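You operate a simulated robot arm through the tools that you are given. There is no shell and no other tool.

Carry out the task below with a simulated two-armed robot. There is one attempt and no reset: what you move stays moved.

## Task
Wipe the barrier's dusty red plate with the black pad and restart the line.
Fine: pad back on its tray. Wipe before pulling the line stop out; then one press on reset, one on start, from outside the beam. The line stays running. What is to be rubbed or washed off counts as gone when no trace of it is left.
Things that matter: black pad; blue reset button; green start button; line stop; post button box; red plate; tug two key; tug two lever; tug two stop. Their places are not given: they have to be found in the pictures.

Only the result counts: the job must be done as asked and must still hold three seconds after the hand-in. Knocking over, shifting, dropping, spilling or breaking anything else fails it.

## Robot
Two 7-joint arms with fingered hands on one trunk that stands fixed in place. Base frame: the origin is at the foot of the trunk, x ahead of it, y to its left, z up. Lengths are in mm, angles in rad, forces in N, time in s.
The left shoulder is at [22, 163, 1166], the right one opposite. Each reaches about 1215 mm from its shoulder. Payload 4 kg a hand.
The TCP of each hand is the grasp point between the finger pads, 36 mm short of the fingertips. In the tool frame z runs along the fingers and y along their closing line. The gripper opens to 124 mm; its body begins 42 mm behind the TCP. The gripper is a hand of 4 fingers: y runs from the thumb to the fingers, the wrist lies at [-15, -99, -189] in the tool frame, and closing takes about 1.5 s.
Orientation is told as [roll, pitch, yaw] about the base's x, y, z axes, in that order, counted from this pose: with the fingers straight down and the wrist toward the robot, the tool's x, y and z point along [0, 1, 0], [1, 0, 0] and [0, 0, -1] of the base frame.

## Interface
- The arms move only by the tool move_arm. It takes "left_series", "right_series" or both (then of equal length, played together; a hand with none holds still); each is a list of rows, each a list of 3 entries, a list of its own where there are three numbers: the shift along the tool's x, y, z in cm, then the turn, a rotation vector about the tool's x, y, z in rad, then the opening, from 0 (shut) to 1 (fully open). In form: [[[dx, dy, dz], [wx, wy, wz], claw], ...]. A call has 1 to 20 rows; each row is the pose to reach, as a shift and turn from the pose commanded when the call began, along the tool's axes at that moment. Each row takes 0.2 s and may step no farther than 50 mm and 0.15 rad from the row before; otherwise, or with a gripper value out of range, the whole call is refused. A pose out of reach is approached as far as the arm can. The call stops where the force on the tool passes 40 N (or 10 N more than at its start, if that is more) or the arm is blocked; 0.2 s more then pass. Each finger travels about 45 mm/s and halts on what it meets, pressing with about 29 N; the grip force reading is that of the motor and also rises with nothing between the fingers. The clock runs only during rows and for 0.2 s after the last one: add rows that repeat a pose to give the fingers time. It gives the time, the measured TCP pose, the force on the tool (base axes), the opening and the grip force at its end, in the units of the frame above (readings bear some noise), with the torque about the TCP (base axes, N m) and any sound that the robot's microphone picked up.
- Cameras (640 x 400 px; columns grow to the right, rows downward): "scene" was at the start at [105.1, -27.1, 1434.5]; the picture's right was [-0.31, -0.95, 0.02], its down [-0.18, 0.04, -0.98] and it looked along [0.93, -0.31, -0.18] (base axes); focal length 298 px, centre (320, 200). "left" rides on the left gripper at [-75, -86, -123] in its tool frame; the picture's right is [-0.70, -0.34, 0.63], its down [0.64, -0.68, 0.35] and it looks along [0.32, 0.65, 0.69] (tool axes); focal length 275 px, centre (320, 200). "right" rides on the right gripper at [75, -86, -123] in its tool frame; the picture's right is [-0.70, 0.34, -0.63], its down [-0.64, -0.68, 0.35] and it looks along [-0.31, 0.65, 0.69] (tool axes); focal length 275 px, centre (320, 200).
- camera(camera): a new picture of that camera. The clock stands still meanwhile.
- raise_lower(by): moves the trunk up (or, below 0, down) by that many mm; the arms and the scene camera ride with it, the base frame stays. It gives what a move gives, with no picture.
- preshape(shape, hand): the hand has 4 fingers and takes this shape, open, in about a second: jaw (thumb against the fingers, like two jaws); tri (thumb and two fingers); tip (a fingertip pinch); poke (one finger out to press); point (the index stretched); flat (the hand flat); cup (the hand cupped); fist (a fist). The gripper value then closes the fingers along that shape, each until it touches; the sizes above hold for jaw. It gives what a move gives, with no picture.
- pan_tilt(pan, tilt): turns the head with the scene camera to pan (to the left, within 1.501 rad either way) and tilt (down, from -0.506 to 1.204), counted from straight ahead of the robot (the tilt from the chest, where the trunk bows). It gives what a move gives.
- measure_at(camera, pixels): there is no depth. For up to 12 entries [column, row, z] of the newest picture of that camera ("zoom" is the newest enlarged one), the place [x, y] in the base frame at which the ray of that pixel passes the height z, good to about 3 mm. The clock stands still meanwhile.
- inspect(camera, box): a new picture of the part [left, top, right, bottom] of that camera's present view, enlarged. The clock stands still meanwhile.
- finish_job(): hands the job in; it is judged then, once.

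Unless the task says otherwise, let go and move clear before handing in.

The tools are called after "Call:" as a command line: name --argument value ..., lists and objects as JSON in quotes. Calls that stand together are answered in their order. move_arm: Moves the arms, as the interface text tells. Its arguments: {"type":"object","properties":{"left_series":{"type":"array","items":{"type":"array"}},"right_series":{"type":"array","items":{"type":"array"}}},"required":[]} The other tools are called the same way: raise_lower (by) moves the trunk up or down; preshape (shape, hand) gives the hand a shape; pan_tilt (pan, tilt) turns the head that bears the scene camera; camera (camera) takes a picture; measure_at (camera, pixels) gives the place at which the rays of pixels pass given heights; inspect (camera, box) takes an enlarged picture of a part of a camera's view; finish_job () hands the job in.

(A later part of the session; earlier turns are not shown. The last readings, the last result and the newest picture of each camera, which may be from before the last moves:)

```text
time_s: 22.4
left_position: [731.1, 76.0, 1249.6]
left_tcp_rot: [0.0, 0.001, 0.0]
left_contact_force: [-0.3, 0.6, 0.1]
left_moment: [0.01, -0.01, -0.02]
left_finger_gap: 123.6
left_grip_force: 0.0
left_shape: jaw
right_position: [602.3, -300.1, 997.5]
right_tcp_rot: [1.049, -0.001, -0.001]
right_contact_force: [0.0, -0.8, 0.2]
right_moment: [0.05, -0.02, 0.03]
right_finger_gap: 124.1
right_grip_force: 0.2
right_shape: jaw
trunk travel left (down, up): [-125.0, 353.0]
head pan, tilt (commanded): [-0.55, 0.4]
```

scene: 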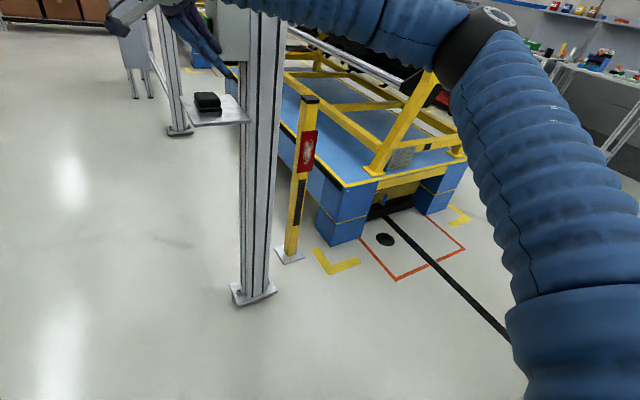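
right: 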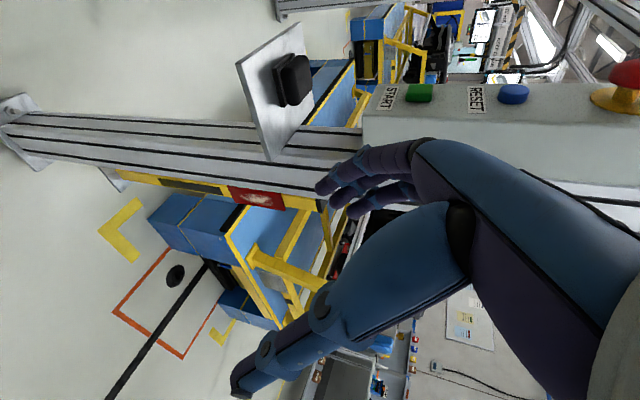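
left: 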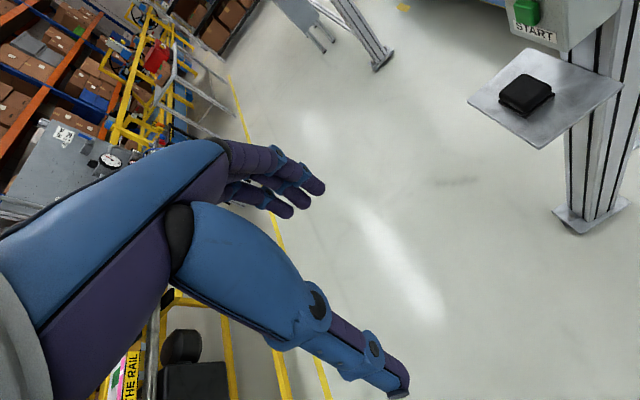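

The roll of 1.049 was reached at (602,-300,998). Next is the yaw of -90° to bring the fingers forward.

Call:
move_arm --right_series '[[[0, 0, 0], [-0.1237, 0, 0.0714], 1], [[0, 0, 0], [-0.2474, 0, 0.1428], 1], [[0, 0, 0], [-0.3711, 0, 0.2142], 1], [[0, 0, 0], [-0.4947, 0, 0.2856], 1], [[0, 0, 0], [-0.6184, 0, 0.357], 1], [[0, 0, 0], [-0.7421, 0, 0.4285], 1], [[0, 0, 0], [-0.8658, 0, 0.4999], 1], [[0, 0, 0], [-0.9895, 0, 0.5713], 1], [[0, 0, 0], [-1.1131, 0, 0.6427], 1], [[0, 0, 0], [-1.2368, 0, 0.7141], 1], [[0, 0, 0], [-1.3603, 0, 0.7854], 1], [[0, 0, 0], [-1.3603, 0, 0.7854], 1]]'

Call:
camera --camera "right"

Call:
camera --camera "scene"

Call:
camera --camera "left"

```text
time_s: 25.0
left_position: [731.2, 74.9, 1248.6]
left_tcp_rot: [0.001, -0.001, 0.0]
left_contact_force: [-0.4, -0.2, 0.0]
left_moment: [0.0, -0.01, -0.05]
left_finger_gap: 123.7
left_grip_force: 0.1
left_shape: jaw
right_position: [602.6, -300.2, 997.3]
right_tcp_rot: [1.046, 0.001, -1.574]
right_contact_force: [0.1, -0.4, 0.8]
right_moment: [0.0, -0.01, 0.04]
right_finger_gap: 123.8
right_grip_force: 0.0
right_shape: jaw
right hand out of reach, approached as far as the arm can: row 6, 7, 8, 9, 10
trunk travel left (down, up): [-125.0, 353.0]
head pan, tilt (commanded): [-0.55, 0.4]
```

```text
taken
```

right: 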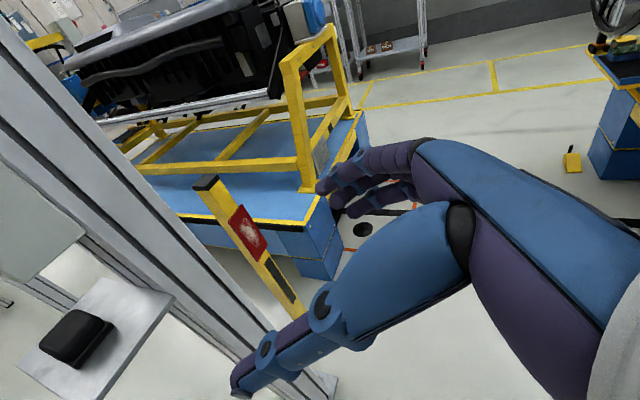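

```text
taken
```

scene: 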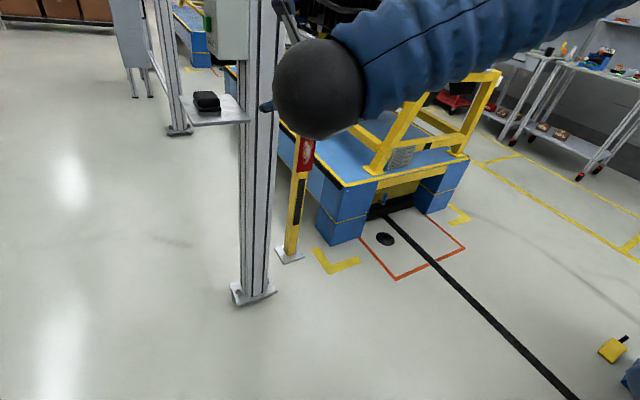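

```text
taken
```

left: 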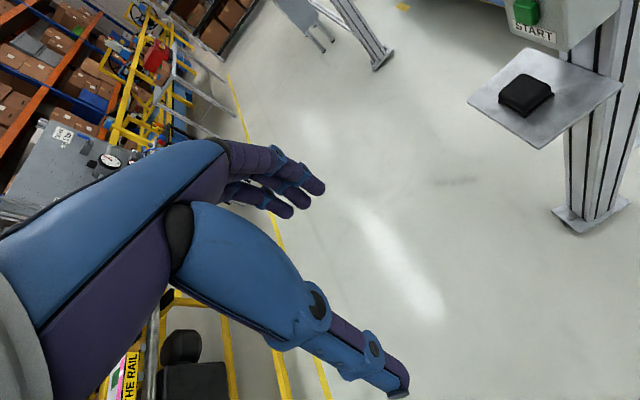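

The handshake pose (roll 1.046, yaw -1.574) is reached, and the right camera now shows both the pad (75,340) and the plate (248,232). A small yellow object on the floor at scene (613,350) could be the beam sender, so I'll zoom in on it.

Call:
inspect --camera "scene" --box '[570, 320, 640, 400]'

Call:
measure_at --camera "scene" --pixels '[[612, 360, 0], [612, 350, 50]]'

Call:
inspect --camera "right" --box '[530, 120, 640, 200]'

Call:
inspect --camera "right" --box '[180, 160, 310, 290]'

Call:
inspect --camera "right" --box '[0, 250, 200, 400]'

```text
5.00 times, centred on (605, 360) of scene
```

zoom: 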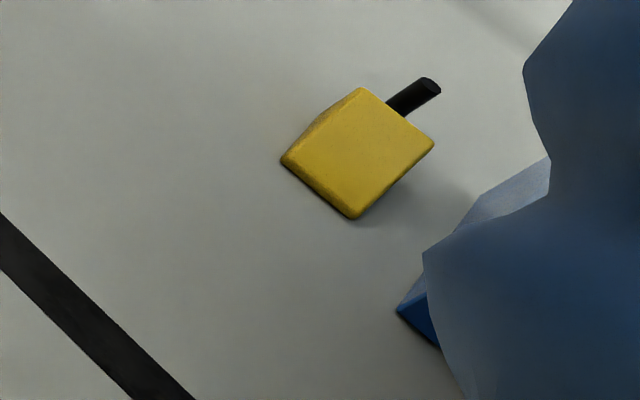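

```text
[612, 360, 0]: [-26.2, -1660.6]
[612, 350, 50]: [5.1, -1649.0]
```

```text
5.00 times, centred on (585, 160) of right
```

zoom: 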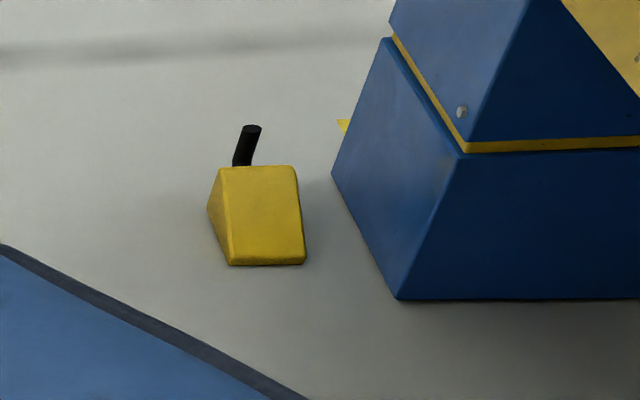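

```text
3.08 times, centred on (245, 225) of right
```

zoom: 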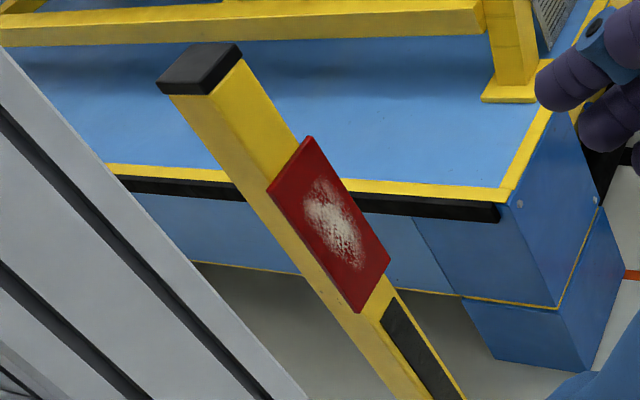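

```text
2.67 times, centred on (100, 325) of right
```

zoom: 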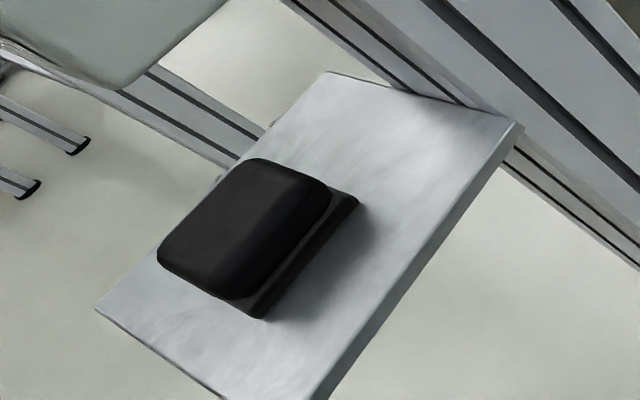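

The yellow thing is a wheel chock, not the sender. With the trunk raised the forearm should come from above, which ought to make the roll≈-0.5 grasp reachable. I'll raise the trunk and undo the yaw.

Call:
raise_lower --by 230

Call:
move_arm --right_series '[[[0, 0, 0], [0.1237, 0, -0.0714], 1], [[0, 0, 0], [0.2474, 0, -0.1428], 1], [[0, 0, 0], [0.3711, 0, -0.2142], 1], [[0, 0, 0], [0.4947, 0, -0.2856], 1], [[0, 0, 0], [0.6184, 0, -0.357], 1], [[0, 0, 0], [0.7421, 0, -0.4285], 1], [[0, 0, 0], [0.8658, 0, -0.4999], 1], [[0, 0, 0], [0.9895, 0, -0.5713], 1], [[0, 0, 0], [1.1131, 0, -0.6427], 1], [[0, 0, 0], [1.2368, 0, -0.7141], 1], [[0, 0, 0], [1.3603, 0, -0.7854], 1], [[0, 0, 0], [1.3603, 0, -0.7854], 1]]'

```text
time_s: 27.4
left_position: [730.9, 76.6, 1479.2]
left_tcp_rot: [-0.001, 0.001, 0.002]
left_contact_force: [0.3, -0.6, 0.6]
left_moment: [-0.01, 0.02, -0.01]
left_finger_gap: 123.7
left_grip_force: 0.0
left_shape: jaw
right_position: [601.4, -301.3, 1226.6]
right_tcp_rot: [1.046, 0.002, -1.569]
right_contact_force: [-0.5, -0.1, 0.5]
right_moment: [0.02, 0.02, 0.0]
right_finger_gap: 124.0
right_grip_force: 0.0
right_shape: jaw
trunk travel left (down, up): [-355.0, 123.0]
head pan, tilt (commanded): [-0.55, 0.4]
```

```text
time_s: 30.1
left_position: [729.8, 72.7, 1479.2]
left_tcp_rot: [0.002, 0.001, -0.003]
left_contact_force: [0.0, -0.7, 0.3]
left_moment: [0.0, 0.0, 0.01]
left_finger_gap: 123.7
left_grip_force: 0.0
left_shape: jaw
right_position: [601.3, -302.7, 1228.3]
right_tcp_rot: [1.051, -0.001, -0.002]
right_contact_force: [0.0, -0.2, 0.6]
right_moment: [0.05, 0.02, 0.02]
right_finger_gap: 123.9
right_grip_force: 0.0
right_shape: jaw
trunk travel left (down, up): [-355.0, 123.0]
head pan, tilt (commanded): [-0.55, 0.4]
```

Yaw is back to 0 at (601,-303,1228). Next I roll to about -0.52 while moving to a free spot near (750,-180,1080).

Call:
move_arm --right_series '[[[-0.6, 1.4, 1.6], [0, -0.143, 0], 1], [[-1.2, 2.7, 3.3], [0, -0.286, 0], 1], [[-1.8, 4.1, 4.9], [0, -0.429, 0], 1], [[-2.4, 5.4, 6.5], [0, -0.572, 0], 1], [[-3.0, 6.8, 8.2], [0, -0.715, 0], 1], [[-3.7, 8.1, 9.8], [0, -0.858, 0], 1], [[-4.3, 9.5, 11.5], [0, -1.0, 0], 1], [[-4.9, 10.8, 13.1], [0, -1.14, 0], 1], [[-5.5, 12.2, 14.7], [0, -1.28, 0], 1], [[-6.1, 13.5, 16.4], [0, -1.42, 0], 1], [[-6.7, 14.9, 18.0], [0, -1.57, 0], 1], [[-6.7, 14.9, 18.0], [0, -1.57, 0], 1]]'

Call:
camera --camera "right"

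```text
time_s: 32.6
left_position: [728.8, 75.5, 1481.2]
left_tcp_rot: [0.001, 0.0, 0.001]
left_contact_force: [-0.8, -0.2, -0.4]
left_moment: [-0.01, -0.07, -0.01]
left_finger_gap: 123.6
left_grip_force: 0.0
left_shape: jaw
right_position: [747.2, -177.2, 1080.6]
right_tcp_rot: [-0.522, 0.0, -0.001]
right_contact_force: [-0.9, 0.1, 0.9]
right_moment: [-0.02, -0.03, 0.03]
right_finger_gap: 124.0
right_grip_force: 0.0
right_shape: jaw
right hand out of reach, approached as far as the arm can: row 4, 5, 6, 7
trunk travel left (down, up): [-355.0, 123.0]
head pan, tilt (commanded): [-0.55, 0.4]
```

```text
taken
```

right: 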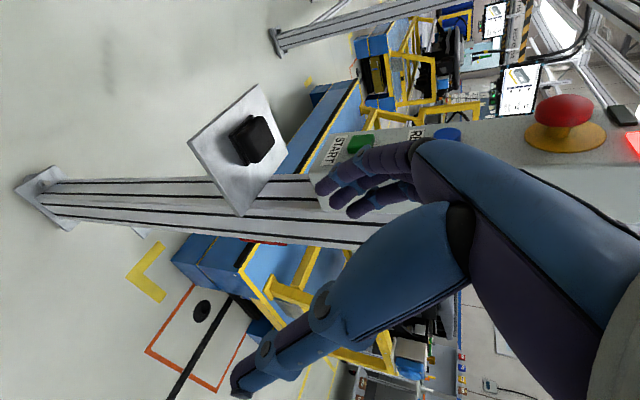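

Roll -0.522 was reached at (747,-177,1081). I'll step toward (810,-110,1020), away from the box in y, to check whether the arm follows without deviating.

Call:
move_arm --right_series '[[[3.0, 2.1, 0.6], [0, 0, 0], 1], [[5.9, 4.2, 1.3], [0, 0, 0], 1], [[8.9, 6.3, 1.9], [0, 0, 0], 1], [[8.9, 6.3, 1.9], [0, 0, 0], 1]]'

```text
time_s: 33.6
left_position: [730.3, 75.9, 1479.7]
left_tcp_rot: [-0.001, 0.001, 0.001]
left_contact_force: [0.3, 0.0, 0.3]
left_moment: [0.01, 0.0, -0.04]
left_finger_gap: 123.7
left_grip_force: 0.1
left_shape: jaw
right_position: [771.5, -184.6, 1042.3]
right_tcp_rot: [-0.519, -0.001, 0.002]
right_contact_force: [-0.4, 0.4, -0.7]
right_moment: [0.0, -0.04, -0.02]
right_finger_gap: 123.8
right_grip_force: 0.0
right_shape: jaw
right hand out of reach, approached as far as the arm can: row 1, 2, 3, 4
trunk travel left (down, up): [-355.0, 123.0]
head pan, tilt (commanded): [-0.55, 0.4]
```

The arm only reached (771,-185,1042), so y is limited for this orientation. The grasp itself needs y≈-210, so I'll check reach along that line at (815,-205,960), still short of the box.

Call:
move_arm --right_series '[[[0.8, 1.45, 2.7], [0, 0, 0], 1], [[1.6, 2.9, 5.4], [0, 0, 0], 1], [[2.35, 4.35, 8.1], [0, 0, 0], 1], [[2.35, 4.35, 8.1], [0, 0, 0], 1]]'

```text
time_s: 34.6
left_position: [730.3, 75.0, 1479.2]
left_tcp_rot: [0.0, 0.002, 0.001]
left_contact_force: [-0.3, -0.5, -0.1]
left_moment: [-0.02, -0.01, 0.0]
left_finger_gap: 123.8
left_grip_force: 0.2
left_shape: jaw
right_position: [794.8, -228.8, 974.4]
right_tcp_rot: [-0.519, -0.001, 0.002]
right_contact_force: [-0.7, -0.3, -0.3]
right_moment: [0.02, -0.01, -0.01]
right_finger_gap: 123.6
right_grip_force: 0.0
right_shape: jaw
right hand out of reach, approached as far as the arm can: row 1, 2, 3, 4
trunk travel left (down, up): [-355.0, 123.0]
head pan, tilt (commanded): [-0.55, 0.4]
```

The arm deviated to (795,-229,974). Comparing with earlier tests, a lower trunk gave better reach for this orientation. I'll pull back and up, then lower the trunk and test again.

Call:
move_arm --right_series '[[[-1.8, -2.2, -3.1], [0, 0, 0], 1], [[-3.6, -4.3, -6.2], [0, 0, 0], 1], [[-5.3, -6.4, -9.3], [0, 0, 0], 1], [[-7.1, -8.6, -12.4], [0, 0, 0], 1], [[-8.9, -10.7, -15.5], [0, 0, 0], 1], [[-10.7, -12.9, -18.6], [0, 0, 0], 1], [[-12.5, -15.0, -21.7], [0, 0, 0], 1]]'

Call:
raise_lower --by -330

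Call:
camera --camera "right"

```text
time_s: 36.2
left_position: [728.3, 75.8, 1480.6]
left_tcp_rot: [0.0, 0.0, 0.0]
left_contact_force: [0.7, -0.6, -0.3]
left_moment: [-0.03, 0.0, 0.0]
left_finger_gap: 123.8
left_grip_force: 0.1
left_shape: jaw
right_position: [642.8, -223.1, 1225.7]
right_tcp_rot: [-0.521, 0.001, 0.001]
right_contact_force: [0.3, -0.2, 0.0]
right_moment: [-0.01, -0.04, 0.0]
right_finger_gap: 123.8
right_grip_force: 0.0
right_shape: jaw
trunk travel left (down, up): [-355.0, 123.0]
head pan, tilt (commanded): [-0.55, 0.4]
```

```text
time_s: 39.5
left_position: [729.3, 76.4, 1150.7]
left_tcp_rot: [0.001, -0.001, 0.002]
left_contact_force: [-0.7, 0.1, 0.3]
left_moment: [0.02, -0.02, -0.03]
left_finger_gap: 123.5
left_grip_force: 0.0
left_shape: jaw
right_position: [642.8, -224.8, 897.6]
right_tcp_rot: [-0.522, 0.0, 0.0]
right_contact_force: [-0.2, 0.7, 0.1]
right_moment: [0.02, 0.02, 0.01]
right_finger_gap: 124.0
right_grip_force: 0.0
right_shape: jaw
trunk travel left (down, up): [-25.0, 453.0]
head pan, tilt (commanded): [-0.55, 0.4]
```

```text
taken
```

right: 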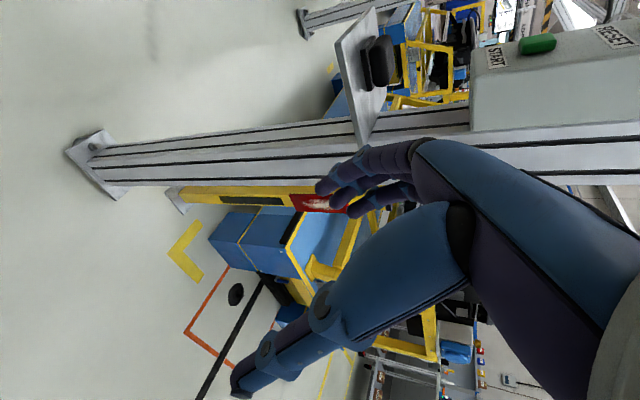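

The trunk is now low (shoulder ≈ 866), with the hand at (643,-225,898). I'll test reach toward (810,-120,940), still short of the box.

Call:
move_arm --right_series '[[[1.4, 3.4, -1.8], [0, 0, 0], 1], [[2.8, 6.7, -3.6], [0, 0, 0], 1], [[4.2, 10.0, -5.3], [0, 0, 0], 1], [[5.6, 13.4, -7.1], [0, 0, 0], 1], [[7.0, 16.7, -8.9], [0, 0, 0], 1], [[7.0, 16.7, -8.9], [0, 0, 0], 1]]'

```text
time_s: 40.9
left_position: [730.0, 76.5, 1150.0]
left_tcp_rot: [0.001, -0.002, 0.0]
left_contact_force: [0.5, -0.2, 0.0]
left_moment: [0.01, -0.01, 0.0]
left_finger_gap: 123.7
left_grip_force: 0.0
left_shape: jaw
right_position: [786.3, -144.2, 931.6]
right_tcp_rot: [-0.522, 0.001, 0.0]
right_contact_force: [-0.6, 0.2, -0.4]
right_moment: [0.01, -0.01, -0.01]
right_finger_gap: 123.9
right_grip_force: 0.0
right_shape: jaw
right hand out of reach, approached as far as the arm can: row 5, 6
trunk travel left (down, up): [-25.0, 453.0]
head pan, tilt (commanded): [-0.55, 0.4]
```

It got to (786,-144,932), which is better. Next test is along the real approach line: (815,-205,930).

Call:
move_arm --right_series '[[[-2.65, 1.45, 1.5], [0, 0, 0], 1], [[-5.3, 2.9, 3.0], [0, 0, 0], 1], [[-5.3, 2.9, 3.0], [0, 0, 0], 1]]'

Call:
camera --camera "right"

Call:
camera --camera "scene"

Call:
camera --camera "left"

```text
time_s: 41.7
left_position: [731.7, 76.0, 1147.9]
left_tcp_rot: [0.002, 0.002, 0.001]
left_contact_force: [0.2, -0.9, 0.0]
left_moment: [-0.01, 0.04, 0.01]
left_finger_gap: 123.7
left_grip_force: 0.1
left_shape: jaw
right_position: [816.8, -205.0, 929.0]
right_tcp_rot: [-0.521, 0.001, 0.0]
right_contact_force: [0.4, -0.4, 0.2]
right_moment: [-0.01, -0.01, -0.01]
right_finger_gap: 124.1
right_grip_force: 0.0
right_shape: jaw
trunk travel left (down, up): [-25.0, 453.0]
head pan, tilt (commanded): [-0.55, 0.4]
```

```text
taken
```

right: 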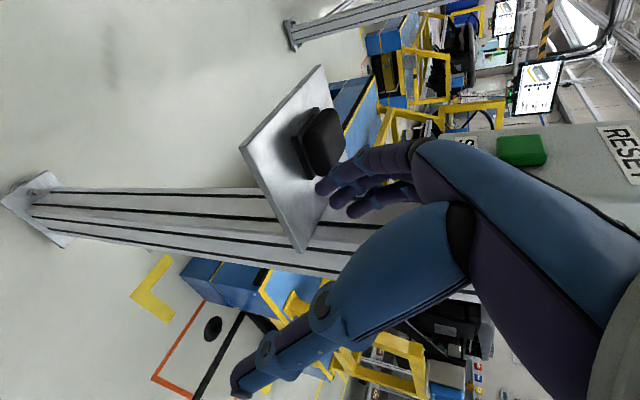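

```text
taken
```

scene: 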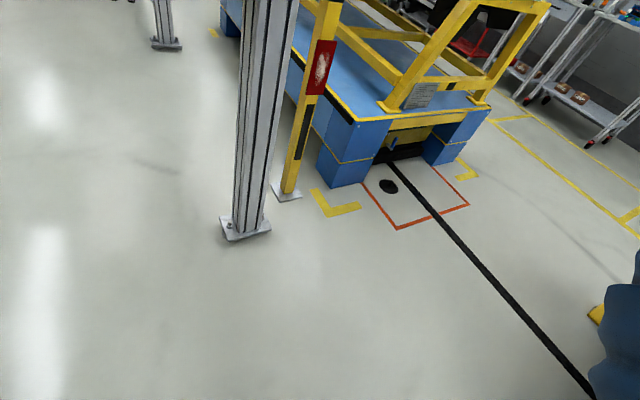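

```text
taken
```

left: 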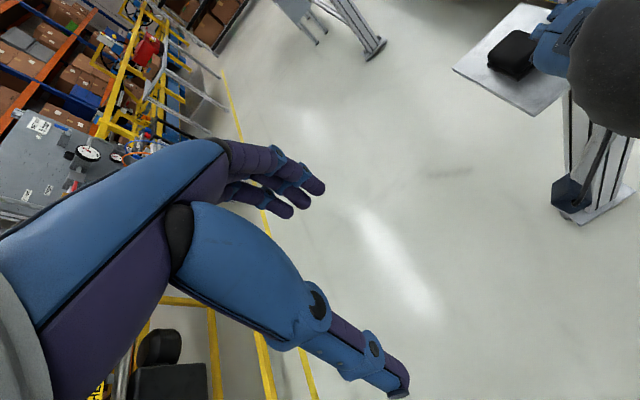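

The approach line is reachable: (817,-205,929) with no flag. I'll re-aim the head to watch, and advance a short step to (860,-190,930), keeping off the box face.

Call:
pan_tilt --pan -0.25 --tilt -0.25

Call:
move_arm --right_series '[[[0.7, 2.2, -0.4], [0, 0, 0], 1], [[1.3, 4.3, -0.8], [0, 0, 0], 1], [[1.3, 4.3, -0.8], [0, 0, 0], 1]]'

Call:
camera --camera "scene"

Call:
camera --camera "right"

```text
time_s: 42.7
left_position: [730.8, 75.9, 1148.4]
left_tcp_rot: [0.001, 0.002, 0.0]
left_contact_force: [0.6, -0.3, 0.6]
left_moment: [-0.02, 0.0, -0.02]
left_finger_gap: 123.8
left_grip_force: 0.0
left_shape: jaw
right_position: [815.8, -204.1, 930.4]
right_tcp_rot: [-0.522, 0.002, 0.0]
right_contact_force: [-0.4, -0.2, 0.4]
right_moment: [0.02, -0.01, 0.02]
right_finger_gap: 124.0
right_grip_force: 0.1
right_shape: jaw
trunk travel left (down, up): [-25.0, 453.0]
head pan, tilt (commanded): [-0.25, -0.25]
```

```text
time_s: 43.5
left_position: [729.6, 75.2, 1149.7]
left_tcp_rot: [0.0, 0.001, 0.001]
left_contact_force: [0.4, 0.3, 0.1]
left_moment: [0.0, 0.0, -0.03]
left_finger_gap: 123.8
left_grip_force: 0.1
left_shape: jaw
right_position: [857.4, -186.6, 931.0]
right_tcp_rot: [-0.523, 0.0, 0.0]
right_contact_force: [-0.8, 0.0, -0.2]
right_moment: [-0.02, -0.02, 0.0]
right_finger_gap: 123.9
right_grip_force: 0.1
right_shape: jaw
trunk travel left (down, up): [-25.0, 453.0]
head pan, tilt (commanded): [-0.25, -0.25]
```

```text
taken
```

scene: 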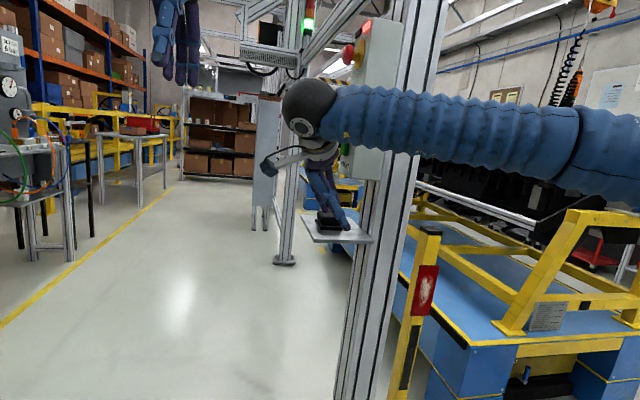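

```text
taken
```

right: 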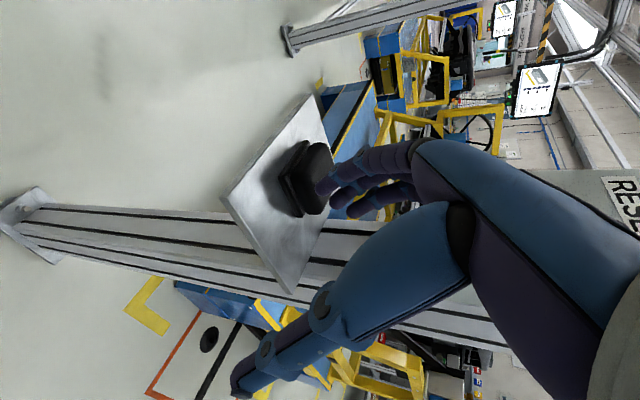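

No deviation: (857,-187,931), and the forearm passes well in front of the box. I'll advance to x≈915, watching force.

Call:
move_arm --right_series '[[[-0.1, 2.0, -0.2], [0, 0, 0], 1], [[-0.2, 4.0, -0.4], [0, 0, 0], 1], [[-0.3, 6.0, -0.5], [0, 0, 0], 1], [[-0.3, 6.0, -0.5], [0, 0, 0], 1]]'

Call:
camera --camera "right"

Call:
inspect --camera "scene" --box '[260, 60, 420, 260]'

Call:
camera --camera "left"

```text
time_s: 44.5
left_position: [731.4, 76.1, 1148.5]
left_tcp_rot: [0.001, 0.004, 0.0]
left_contact_force: [-0.2, 0.4, -0.4]
left_moment: [0.0, -0.02, -0.02]
left_finger_gap: 123.9
left_grip_force: 0.0
left_shape: jaw
right_position: [896.9, -205.3, 930.0]
right_tcp_rot: [-0.521, 0.0, 0.0]
right_contact_force: [0.9, -0.1, -0.2]
right_moment: [0.0, 0.01, 0.0]
right_finger_gap: 123.7
right_grip_force: 0.1
right_shape: jaw
right hand out of reach, approached as far as the arm can: row 2, 3, 4
trunk travel left (down, up): [-25.0, 453.0]
head pan, tilt (commanded): [-0.25, -0.25]
```

```text
taken
```

right: 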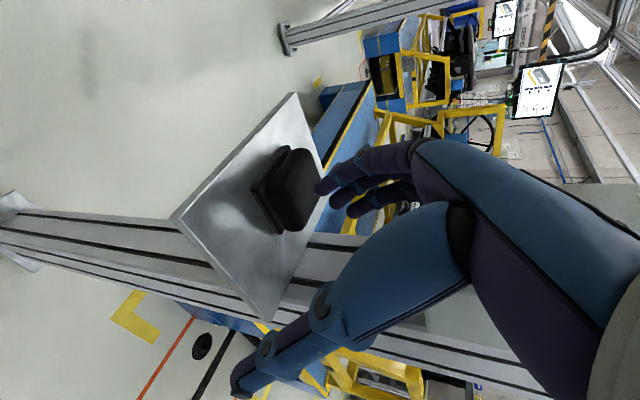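

```text
2.00 times, centred on (340, 160) of scene
```

zoom: 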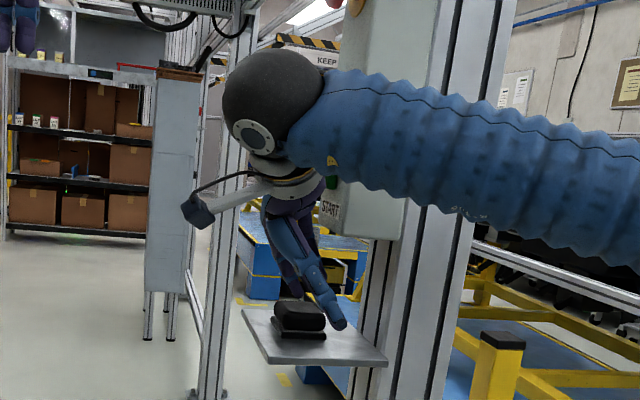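

```text
taken
```

left: 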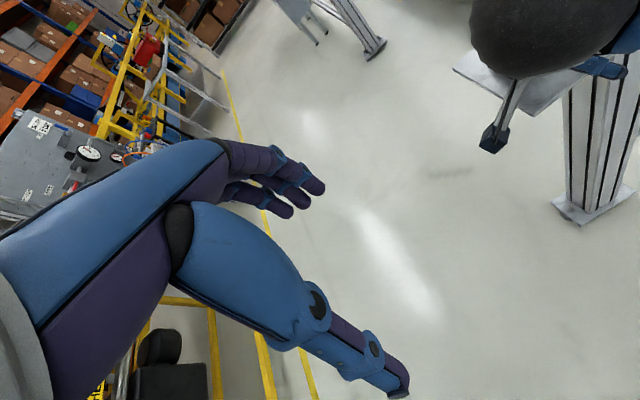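

The arm is at its limit here, (897,-205,930) with roll -0.52. A smaller roll should reach farther, so I'll turn to roll -0.3 a little higher and further from the box, then test x=945.

Call:
move_arm --right_series '[[[0.3, 0, -1.0], [0, 0.11, 0], 1], [[0.55, 0, -2.05], [0, 0.22, 0], 1], [[0.55, 0, -2.05], [0, 0.22, 0], 1]]'

```text
time_s: 45.3
left_position: [732.4, 75.7, 1148.5]
left_tcp_rot: [0.001, 0.001, -0.001]
left_contact_force: [0.5, -0.9, -0.5]
left_moment: [0.02, 0.0, 0.01]
left_finger_gap: 123.9
left_grip_force: 0.1
left_shape: jaw
right_position: [896.2, -191.7, 943.0]
right_tcp_rot: [-0.3, 0.001, 0.001]
right_contact_force: [0.5, 0.5, 0.0]
right_moment: [0.0, 0.01, -0.02]
right_finger_gap: 124.2
right_grip_force: 0.0
right_shape: jaw
trunk travel left (down, up): [-25.0, 453.0]
head pan, tilt (commanded): [-0.25, -0.25]
```

Roll -0.3 is fine here with no flag. Next is x≈941, keeping y≈-188.

Call:
move_arm --right_series '[[[0.2, 2.2, -0.1], [0, 0, 0], 1], [[0.4, 4.5, -0.1], [0, 0, 0], 1], [[0.4, 4.5, -0.1], [0, 0, 0], 1]]'

Call:
camera --camera "right"

Call:
inspect --camera "scene" --box '[260, 60, 420, 260]'

```text
time_s: 46.1
left_position: [731.3, 75.9, 1148.1]
left_tcp_rot: [-0.001, 0.001, -0.001]
left_contact_force: [0.0, -0.1, -0.3]
left_moment: [0.02, -0.01, 0.04]
left_finger_gap: 123.9
left_grip_force: 0.1
left_shape: jaw
right_position: [916.6, -189.0, 944.6]
right_tcp_rot: [-0.301, 0.003, -0.001]
right_contact_force: [-0.2, -0.3, -0.4]
right_moment: [0.0, 0.02, 0.0]
right_finger_gap: 123.9
right_grip_force: 0.0
right_shape: jaw
right hand out of reach, approached as far as the arm can: row 2, 3
trunk travel left (down, up): [-25.0, 453.0]
head pan, tilt (commanded): [-0.25, -0.25]
```

```text
taken
```

right: 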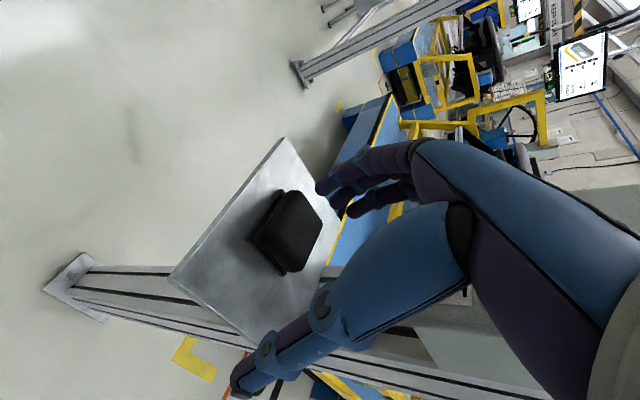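

```text
2.00 times, centred on (340, 160) of scene
```

zoom: 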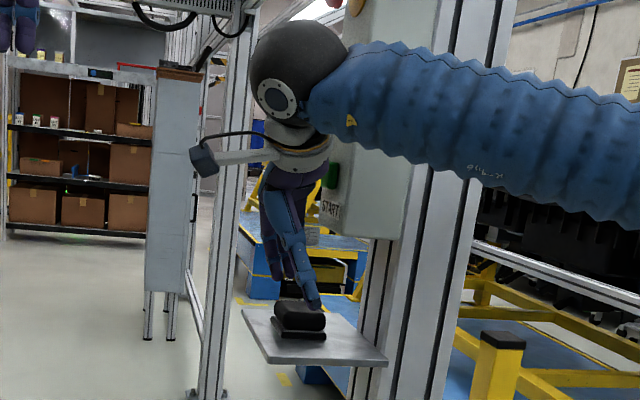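

With roll -0.3 the arm clips at x≈917, so the right hand can't cleanly reach the pad's current place. The left hand can, because its fingers sit away from the box. I'll have it move the pad to the tray's near-left corner, where the right hand can take it. First I retract the right hand.

Call:
move_arm --right_series '[[[0.3, -4.5, -0.5], [0, 0, 0], 1], [[0.3, -9.0, -0.5], [0, 0, 0], 1], [[0, -13.5, -0.5], [0, 0, 0], 1], [[-1, -18, -0.5], [0, 0.05, 0], 1], [[-3, -22.5, -0.5], [0, 0.1, 0], 1], [[-6, -27, -0.5], [0, 0.15, 0], 1], [[-9, -31, -0.5], [0, 0.2, 0], 1], [[-12, -35, -0.5], [0, 0.25, 0], 1], [[-15, -38, -0.5], [0, 0.3, 0], 1], [[-18, -41, -0.5], [0, 0.3, 0], 1]]'

Call:
pan_tilt --pan -0.25 --tilt -0.15

Call:
camera --camera "scene"

Call:
camera --camera "left"

```text
refused: row 6 steps farther than a row can; nothing moved
```

```text
time_s: 46.8
left_position: [730.9, 76.2, 1148.2]
left_tcp_rot: [0.001, 0.001, -0.001]
left_contact_force: [0.7, -0.3, -1.2]
left_moment: [0.0, -0.01, 0.0]
left_finger_gap: 123.7
left_grip_force: 0.1
left_shape: jaw
right_position: [917.6, -187.9, 943.5]
right_tcp_rot: [-0.301, 0.001, -0.001]
right_contact_force: [-0.9, 0.0, 0.3]
right_moment: [0.02, 0.0, 0.0]
right_finger_gap: 123.8
right_grip_force: 0.0
right_shape: jaw
trunk travel left (down, up): [-25.0, 453.0]
head pan, tilt (commanded): [-0.25, -0.15]
```

```text
taken
```

scene: 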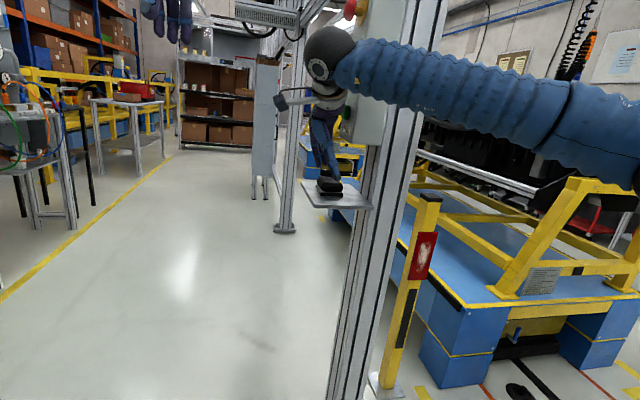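

```text
taken
```

left: 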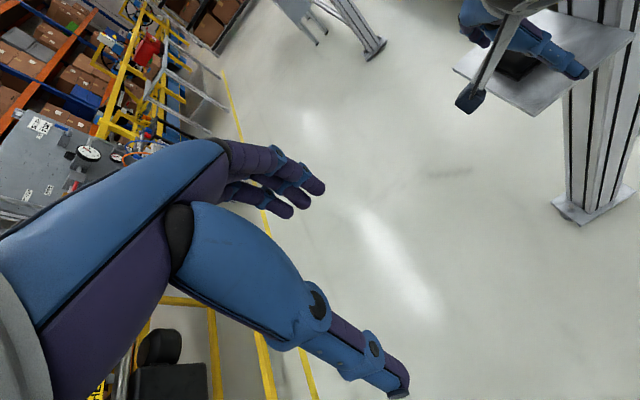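

That call was refused because row 6 was too long a step. I'll send the same retreat with shorter steps.

Call:
move_arm --right_series '[[[0.3, -4.0, -0.5], [0, 0, 0], 1], [[0.3, -8.5, -0.5], [0, 0, 0], 1], [[0, -13.0, -0.5], [0, 0, 0], 1], [[-1, -17, -0.5], [0, 0.05, 0], 1], [[-3, -21, -0.5], [0, 0.1, 0], 1], [[-5.5, -25, -0.5], [0, 0.15, 0], 1], [[-8, -29, -0.5], [0, 0.2, 0], 1], [[-10.5, -33, -0.5], [0, 0.25, 0], 1], [[-13, -37, -0.5], [0, 0.3, 0], 1], [[-16, -40, -0.5], [0, 0.3, 0], 1]]'

Call:
camera --camera "scene"

Call:
camera --camera "left"

```text
time_s: 49.0
left_position: [729.8, 75.5, 1148.8]
left_tcp_rot: [0.001, -0.001, -0.001]
left_contact_force: [-0.5, -0.1, -0.3]
left_moment: [0.03, -0.03, 0.02]
left_finger_gap: 124.2
left_grip_force: 0.1
left_shape: jaw
right_position: [514.6, -338.6, 996.4]
right_tcp_rot: [-0.001, 0.002, 0.001]
right_contact_force: [-0.3, 0.8, -0.4]
right_moment: [0.02, 0.01, -0.01]
right_finger_gap: 123.9
right_grip_force: 0.1
right_shape: jaw
trunk travel left (down, up): [-25.0, 453.0]
head pan, tilt (commanded): [-0.25, -0.15]
```

```text
taken
```

scene: 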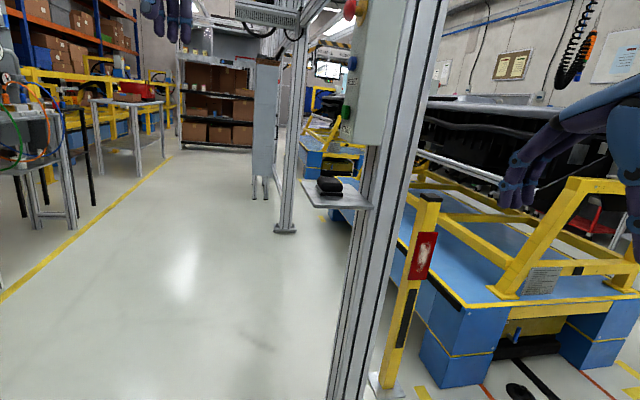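

```text
taken
```

left: 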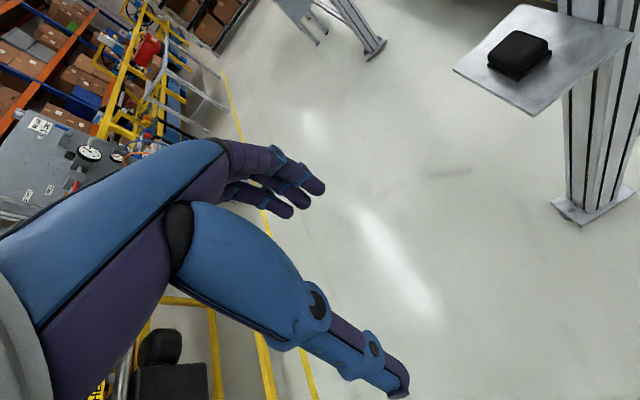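

The right hand is parked at (515,-339,996). The tray and pad are clear and undisturbed: pad at left-cam (518,53). I'll bring the left hand toward (930,-130,960) with roll -0.3.

Call:
move_arm --left_series '[[[-2.6, 2.5, 2.4], [0, -0.04, 0], 1], [[-5.2, 5.0, 4.7], [0, -0.08, 0], 1], [[-7.7, 7.5, 7.1], [0, -0.12, 0], 1], [[-10.3, 10.0, 9.5], [0, -0.16, 0], 1], [[-12.9, 12.5, 11.8], [0, -0.2, 0], 1], [[-15.5, 15.0, 14.2], [0, -0.24, 0], 1], [[-18.0, 17.5, 16.5], [0, -0.27, 0], 1], [[-20.6, 20.0, 18.9], [0, -0.3, 0], 1], [[-20.6, 20.0, 18.9], [0, -0.3, 0], 1]]'

Call:
camera --camera "scene"

Call:
camera --camera "left"

```text
time_s: 51.0
left_position: [934.7, -128.5, 960.9]
left_tcp_rot: [-0.299, 0.001, -0.003]
left_contact_force: [-0.3, -0.1, 0.2]
left_moment: [0.01, -0.02, -0.03]
left_finger_gap: 123.9
left_grip_force: 0.1
left_shape: jaw
right_position: [514.1, -338.4, 997.8]
right_tcp_rot: [-0.003, 0.0, 0.0]
right_contact_force: [-0.2, 0.3, 0.1]
right_moment: [0.0, -0.01, 0.0]
right_finger_gap: 123.9
right_grip_force: 0.0
right_shape: jaw
trunk travel left (down, up): [-25.0, 453.0]
head pan, tilt (commanded): [-0.25, -0.15]
```

```text
taken
```

scene: 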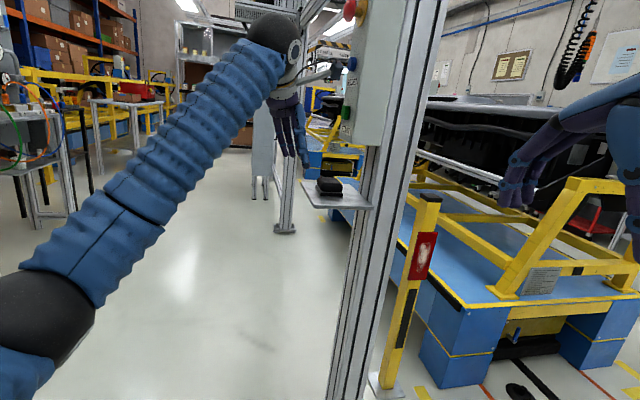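

```text
taken
```

left: 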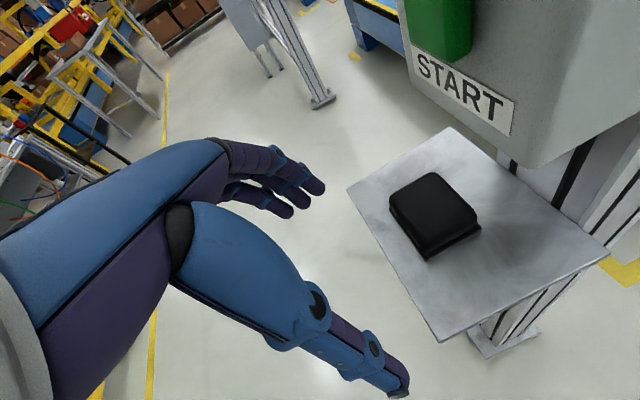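

The left hand reached (935,-129,961) and has a clear view of the pad at (433,215). I'll zoom in to measure the pad precisely from here.

Call:
inspect --camera "left" --box '[340, 110, 540, 310]'

```text
2.00 times, centred on (440, 210) of left
```

zoom: 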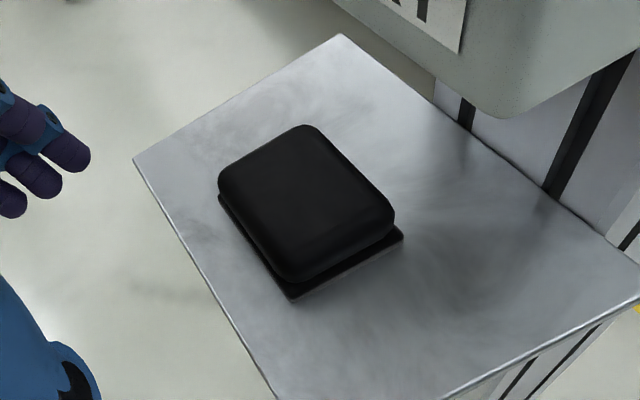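

Call:
measure_at --camera "zoom" --pixels '[[292, 302, 850], [403, 240, 852], [219, 202, 852], [303, 200, 880], [222, 172, 878], [308, 125, 878], [394, 216, 878], [290, 278, 870], [134, 159, 850], [342, 34, 850], [495, 118, 986], [640, 296, 850]]'

```text
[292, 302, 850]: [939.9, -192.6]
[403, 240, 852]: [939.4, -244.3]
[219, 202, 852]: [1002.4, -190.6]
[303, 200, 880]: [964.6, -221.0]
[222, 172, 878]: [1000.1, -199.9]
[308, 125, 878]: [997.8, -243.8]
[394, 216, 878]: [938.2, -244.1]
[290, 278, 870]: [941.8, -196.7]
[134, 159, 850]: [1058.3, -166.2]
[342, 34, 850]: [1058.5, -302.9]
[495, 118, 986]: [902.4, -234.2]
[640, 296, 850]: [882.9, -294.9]
```

The measurements agree: the pad base spans x 940–1003 and y -191 to -246, and the box corner is at (902,-234,986). I'll move the left hand to a pre-grasp at about (970,-203,953) with roll -0.25.

Call:
move_arm --left_series '[[[-2.3, 1.2, 1.0], [0, 0.02, 0], 1], [[-4.6, 2.3, 2.0], [0, 0.035, 0], 1], [[-6.9, 3.5, 3.0], [0, 0.05, 0], 1], [[-6.9, 3.5, 3.0], [0, 0.05, 0], 1]]'

Call:
camera --camera "left"

Call:
inspect --camera "scene" --box '[240, 60, 400, 220]'

Call:
camera --camera "right"

```text
time_s: 52.0
left_position: [968.3, -206.4, 949.2]
left_tcp_rot: [-0.25, 0.001, 0.002]
left_contact_force: [-0.4, -1.4, -0.8]
left_moment: [-0.02, 0.02, -0.02]
left_finger_gap: 123.7
left_grip_force: 0.0
left_shape: jaw
right_position: [514.1, -338.4, 996.9]
right_tcp_rot: [-0.003, 0.002, 0.001]
right_contact_force: [0.2, -0.3, -0.3]
right_moment: [0.0, -0.02, 0.03]
right_finger_gap: 124.3
right_grip_force: 0.1
right_shape: jaw
trunk travel left (down, up): [-25.0, 453.0]
head pan, tilt (commanded): [-0.25, -0.15]
```

```text
taken
```

left: 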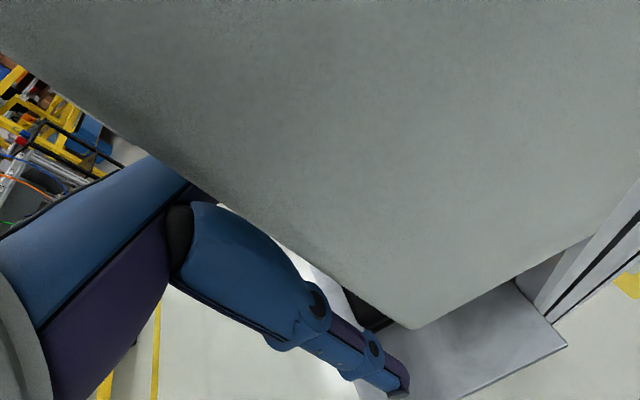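

```text
2.50 times, centred on (320, 140) of scene
```

zoom: 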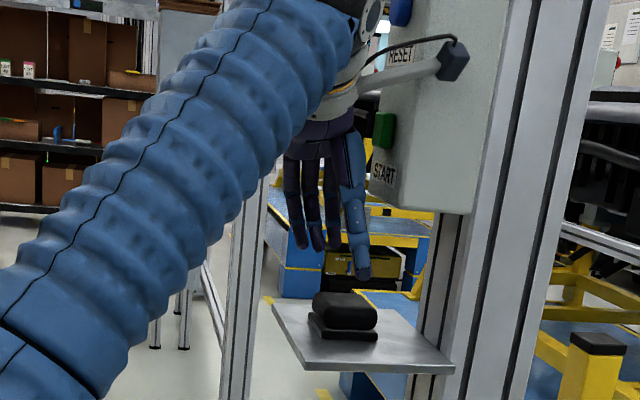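

```text
taken
```

right: 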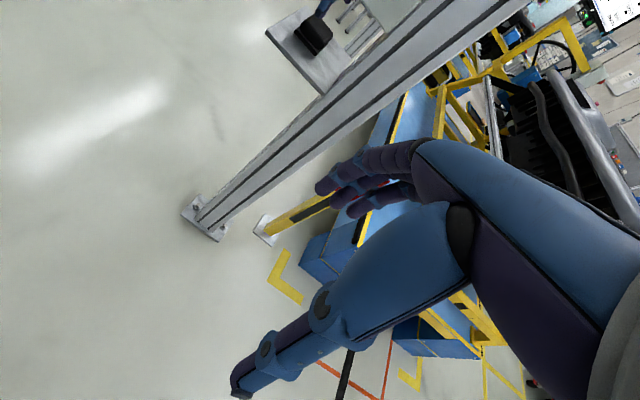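

The camera stalk on the hand (zoom 450,60) sits just in front of the box's near face. I'll shift 13 mm toward -x for clearance and then descend along the fingers; closing will centre the pad.

Call:
move_arm --left_series '[[[0, -1.3, 0], [0, 0, 0], 1], [[0, -1.3, 1.8], [0, 0, 0], 1], [[0, -1.3, 3.6], [0, 0, 0], 1], [[0, -1.3, 5.4], [0, 0, 0], 1], [[0, -1.3, 5.4], [0, 0, 0], 1]]'

Call:
camera --camera "left"

Call:
inspect --camera "scene" --box '[240, 60, 400, 220]'

Call:
inspect --camera "right" --box '[230, 0, 400, 110]'

```text
time_s: 53.2
left_position: [950.9, -217.7, 899.7]
left_tcp_rot: [-0.251, 0.001, 0.0]
left_contact_force: [0.4, 0.1, -0.3]
left_moment: [0.02, 0.0, 0.02]
left_finger_gap: 123.9
left_grip_force: 0.1
left_shape: jaw
right_position: [514.9, -339.8, 996.2]
right_tcp_rot: [-0.002, 0.0, -0.001]
right_contact_force: [-1.2, 0.3, -0.6]
right_moment: [-0.02, 0.04, 0.05]
right_finger_gap: 124.0
right_grip_force: 0.1
right_shape: jaw
trunk travel left (down, up): [-25.0, 453.0]
head pan, tilt (commanded): [-0.25, -0.15]
```

```text
taken
```

left: 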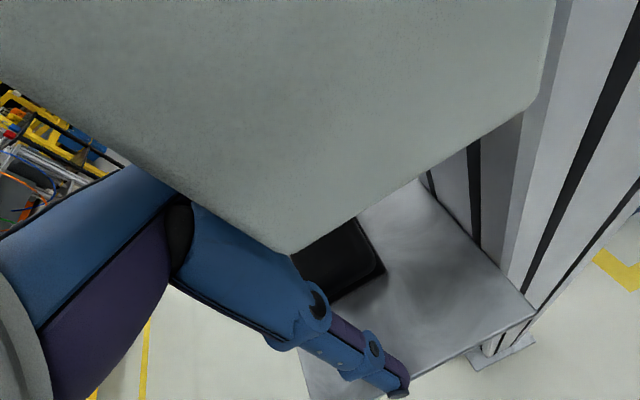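

```text
2.50 times, centred on (320, 140) of scene
```

zoom: 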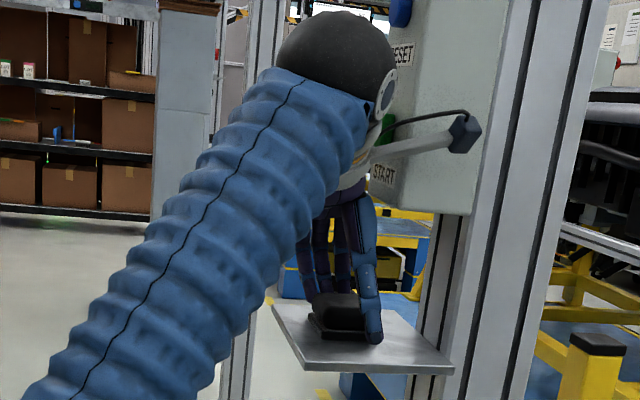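

```text
3.64 times, centred on (315, 55) of right
```

zoom: 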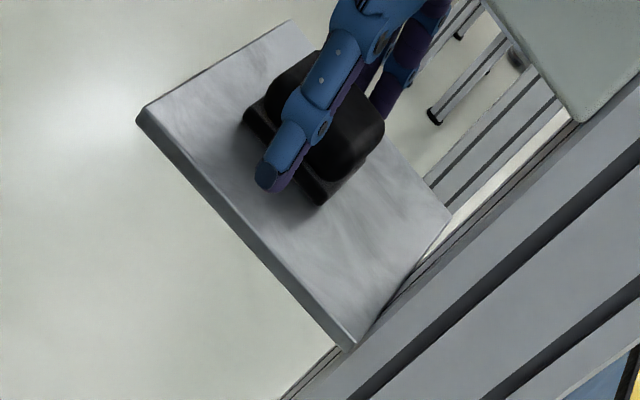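

The thumb stands before the pad's near side and the fingers beyond its far side. I'll lower 4 mm more and close.

Call:
move_arm --left_series '[[[0, 0, 0.4], [0, 0, 0], 1], [[0, 0, 0.4], [0, 0, 0], 0.6], [[0, 0, 0.4], [0, 0, 0], 0.4], [[0, 0, 0.4], [0, 0, 0], 0.2], [[0, 0, 0.4], [0, 0, 0], 0.0], [[0, 0, 0.4], [0, 0, 0], 0.0], [[0, 0, 0.4], [0, 0, 0], 0.0], [[0, 0, 0.4], [0, 0, 0], 0.0], [[0, 0, 0.4], [0, 0, 0], 0.0], [[0, 0, 0.4], [0, 0, 0], 0.0]]'

Call:
inspect --camera "right" --box '[230, 0, 400, 110]'

Call:
inspect --camera "scene" --box '[280, 140, 380, 220]'

```text
time_s: 55.4
left_position: [951.1, -219.6, 895.0]
left_tcp_rot: [-0.25, -0.001, 0.001]
left_contact_force: [-1.4, -0.5, 2.5]
left_moment: [0.01, 0.0, -0.02]
left_finger_gap: 79.6
left_grip_force: 28.8
left_shape: jaw
right_position: [514.4, -337.9, 997.6]
right_tcp_rot: [-0.003, 0.002, -0.001]
right_contact_force: [0.4, 0.0, 0.3]
right_moment: [0.04, -0.01, 0.02]
right_finger_gap: 123.9
right_grip_force: 0.1
right_shape: jaw
trunk travel left (down, up): [-25.0, 453.0]
head pan, tilt (commanded): [-0.25, -0.15]
```

```text
3.64 times, centred on (315, 55) of right
```

zoom: 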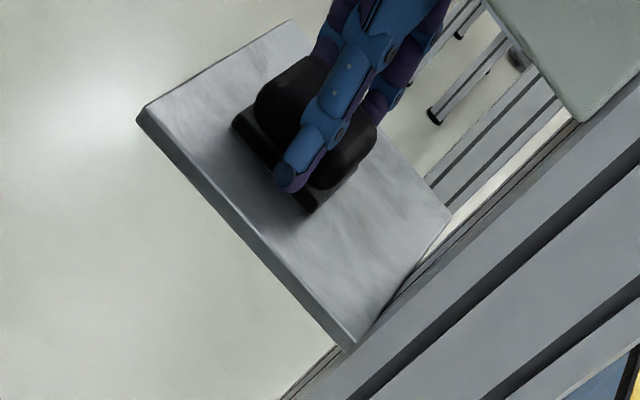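

```text
5.00 times, centred on (330, 180) of scene
```

zoom: 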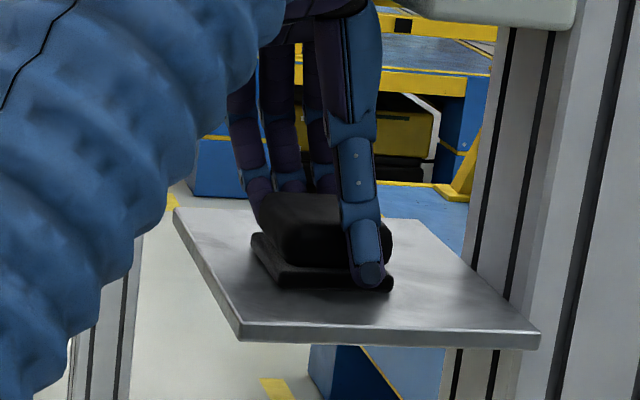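

The grip reads 28.8 N with a gap of 79.6 mm. I'll lift 20 mm to check that the pad comes along.

Call:
move_arm --left_series '[[[0.1, 0, -0.7], [0, 0, 0], 0], [[0.2, 0, -1.4], [0, 0, 0], 0], [[0.3, 0, -2.1], [0, 0, 0], 0], [[0.3, 0, -2.1], [0, 0, 0], 0]]'

Call:
inspect --camera "right" --box '[230, 0, 400, 110]'

Call:
inspect --camera "scene" --box '[280, 140, 380, 220]'

```text
time_s: 56.4
left_position: [951.5, -212.8, 915.5]
left_tcp_rot: [-0.249, 0.002, 0.0]
left_contact_force: [0.4, -0.1, -0.7]
left_moment: [0.02, 0.01, -0.03]
left_finger_gap: 79.3
left_grip_force: 29.3
left_shape: jaw
right_position: [515.1, -338.6, 996.1]
right_tcp_rot: [-0.001, 0.002, 0.0]
right_contact_force: [0.1, -0.2, 0.3]
right_moment: [0.0, 0.04, -0.01]
right_finger_gap: 124.0
right_grip_force: 0.1
right_shape: jaw
trunk travel left (down, up): [-25.0, 453.0]
head pan, tilt (commanded): [-0.25, -0.15]
```

```text
3.64 times, centred on (315, 55) of right
```

zoom: 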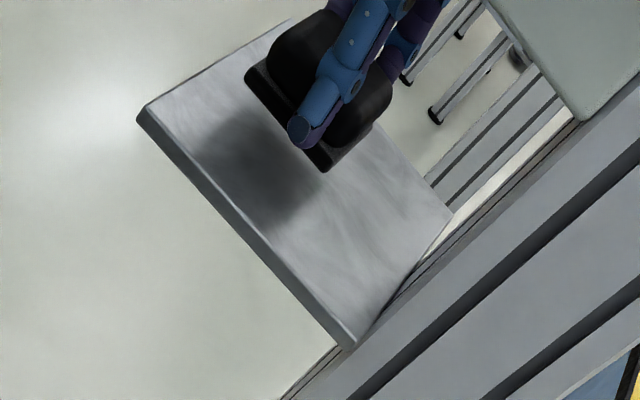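

```text
5.00 times, centred on (330, 180) of scene
```

zoom: 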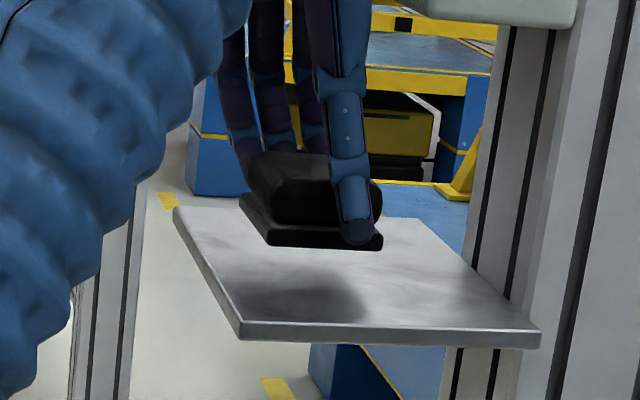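

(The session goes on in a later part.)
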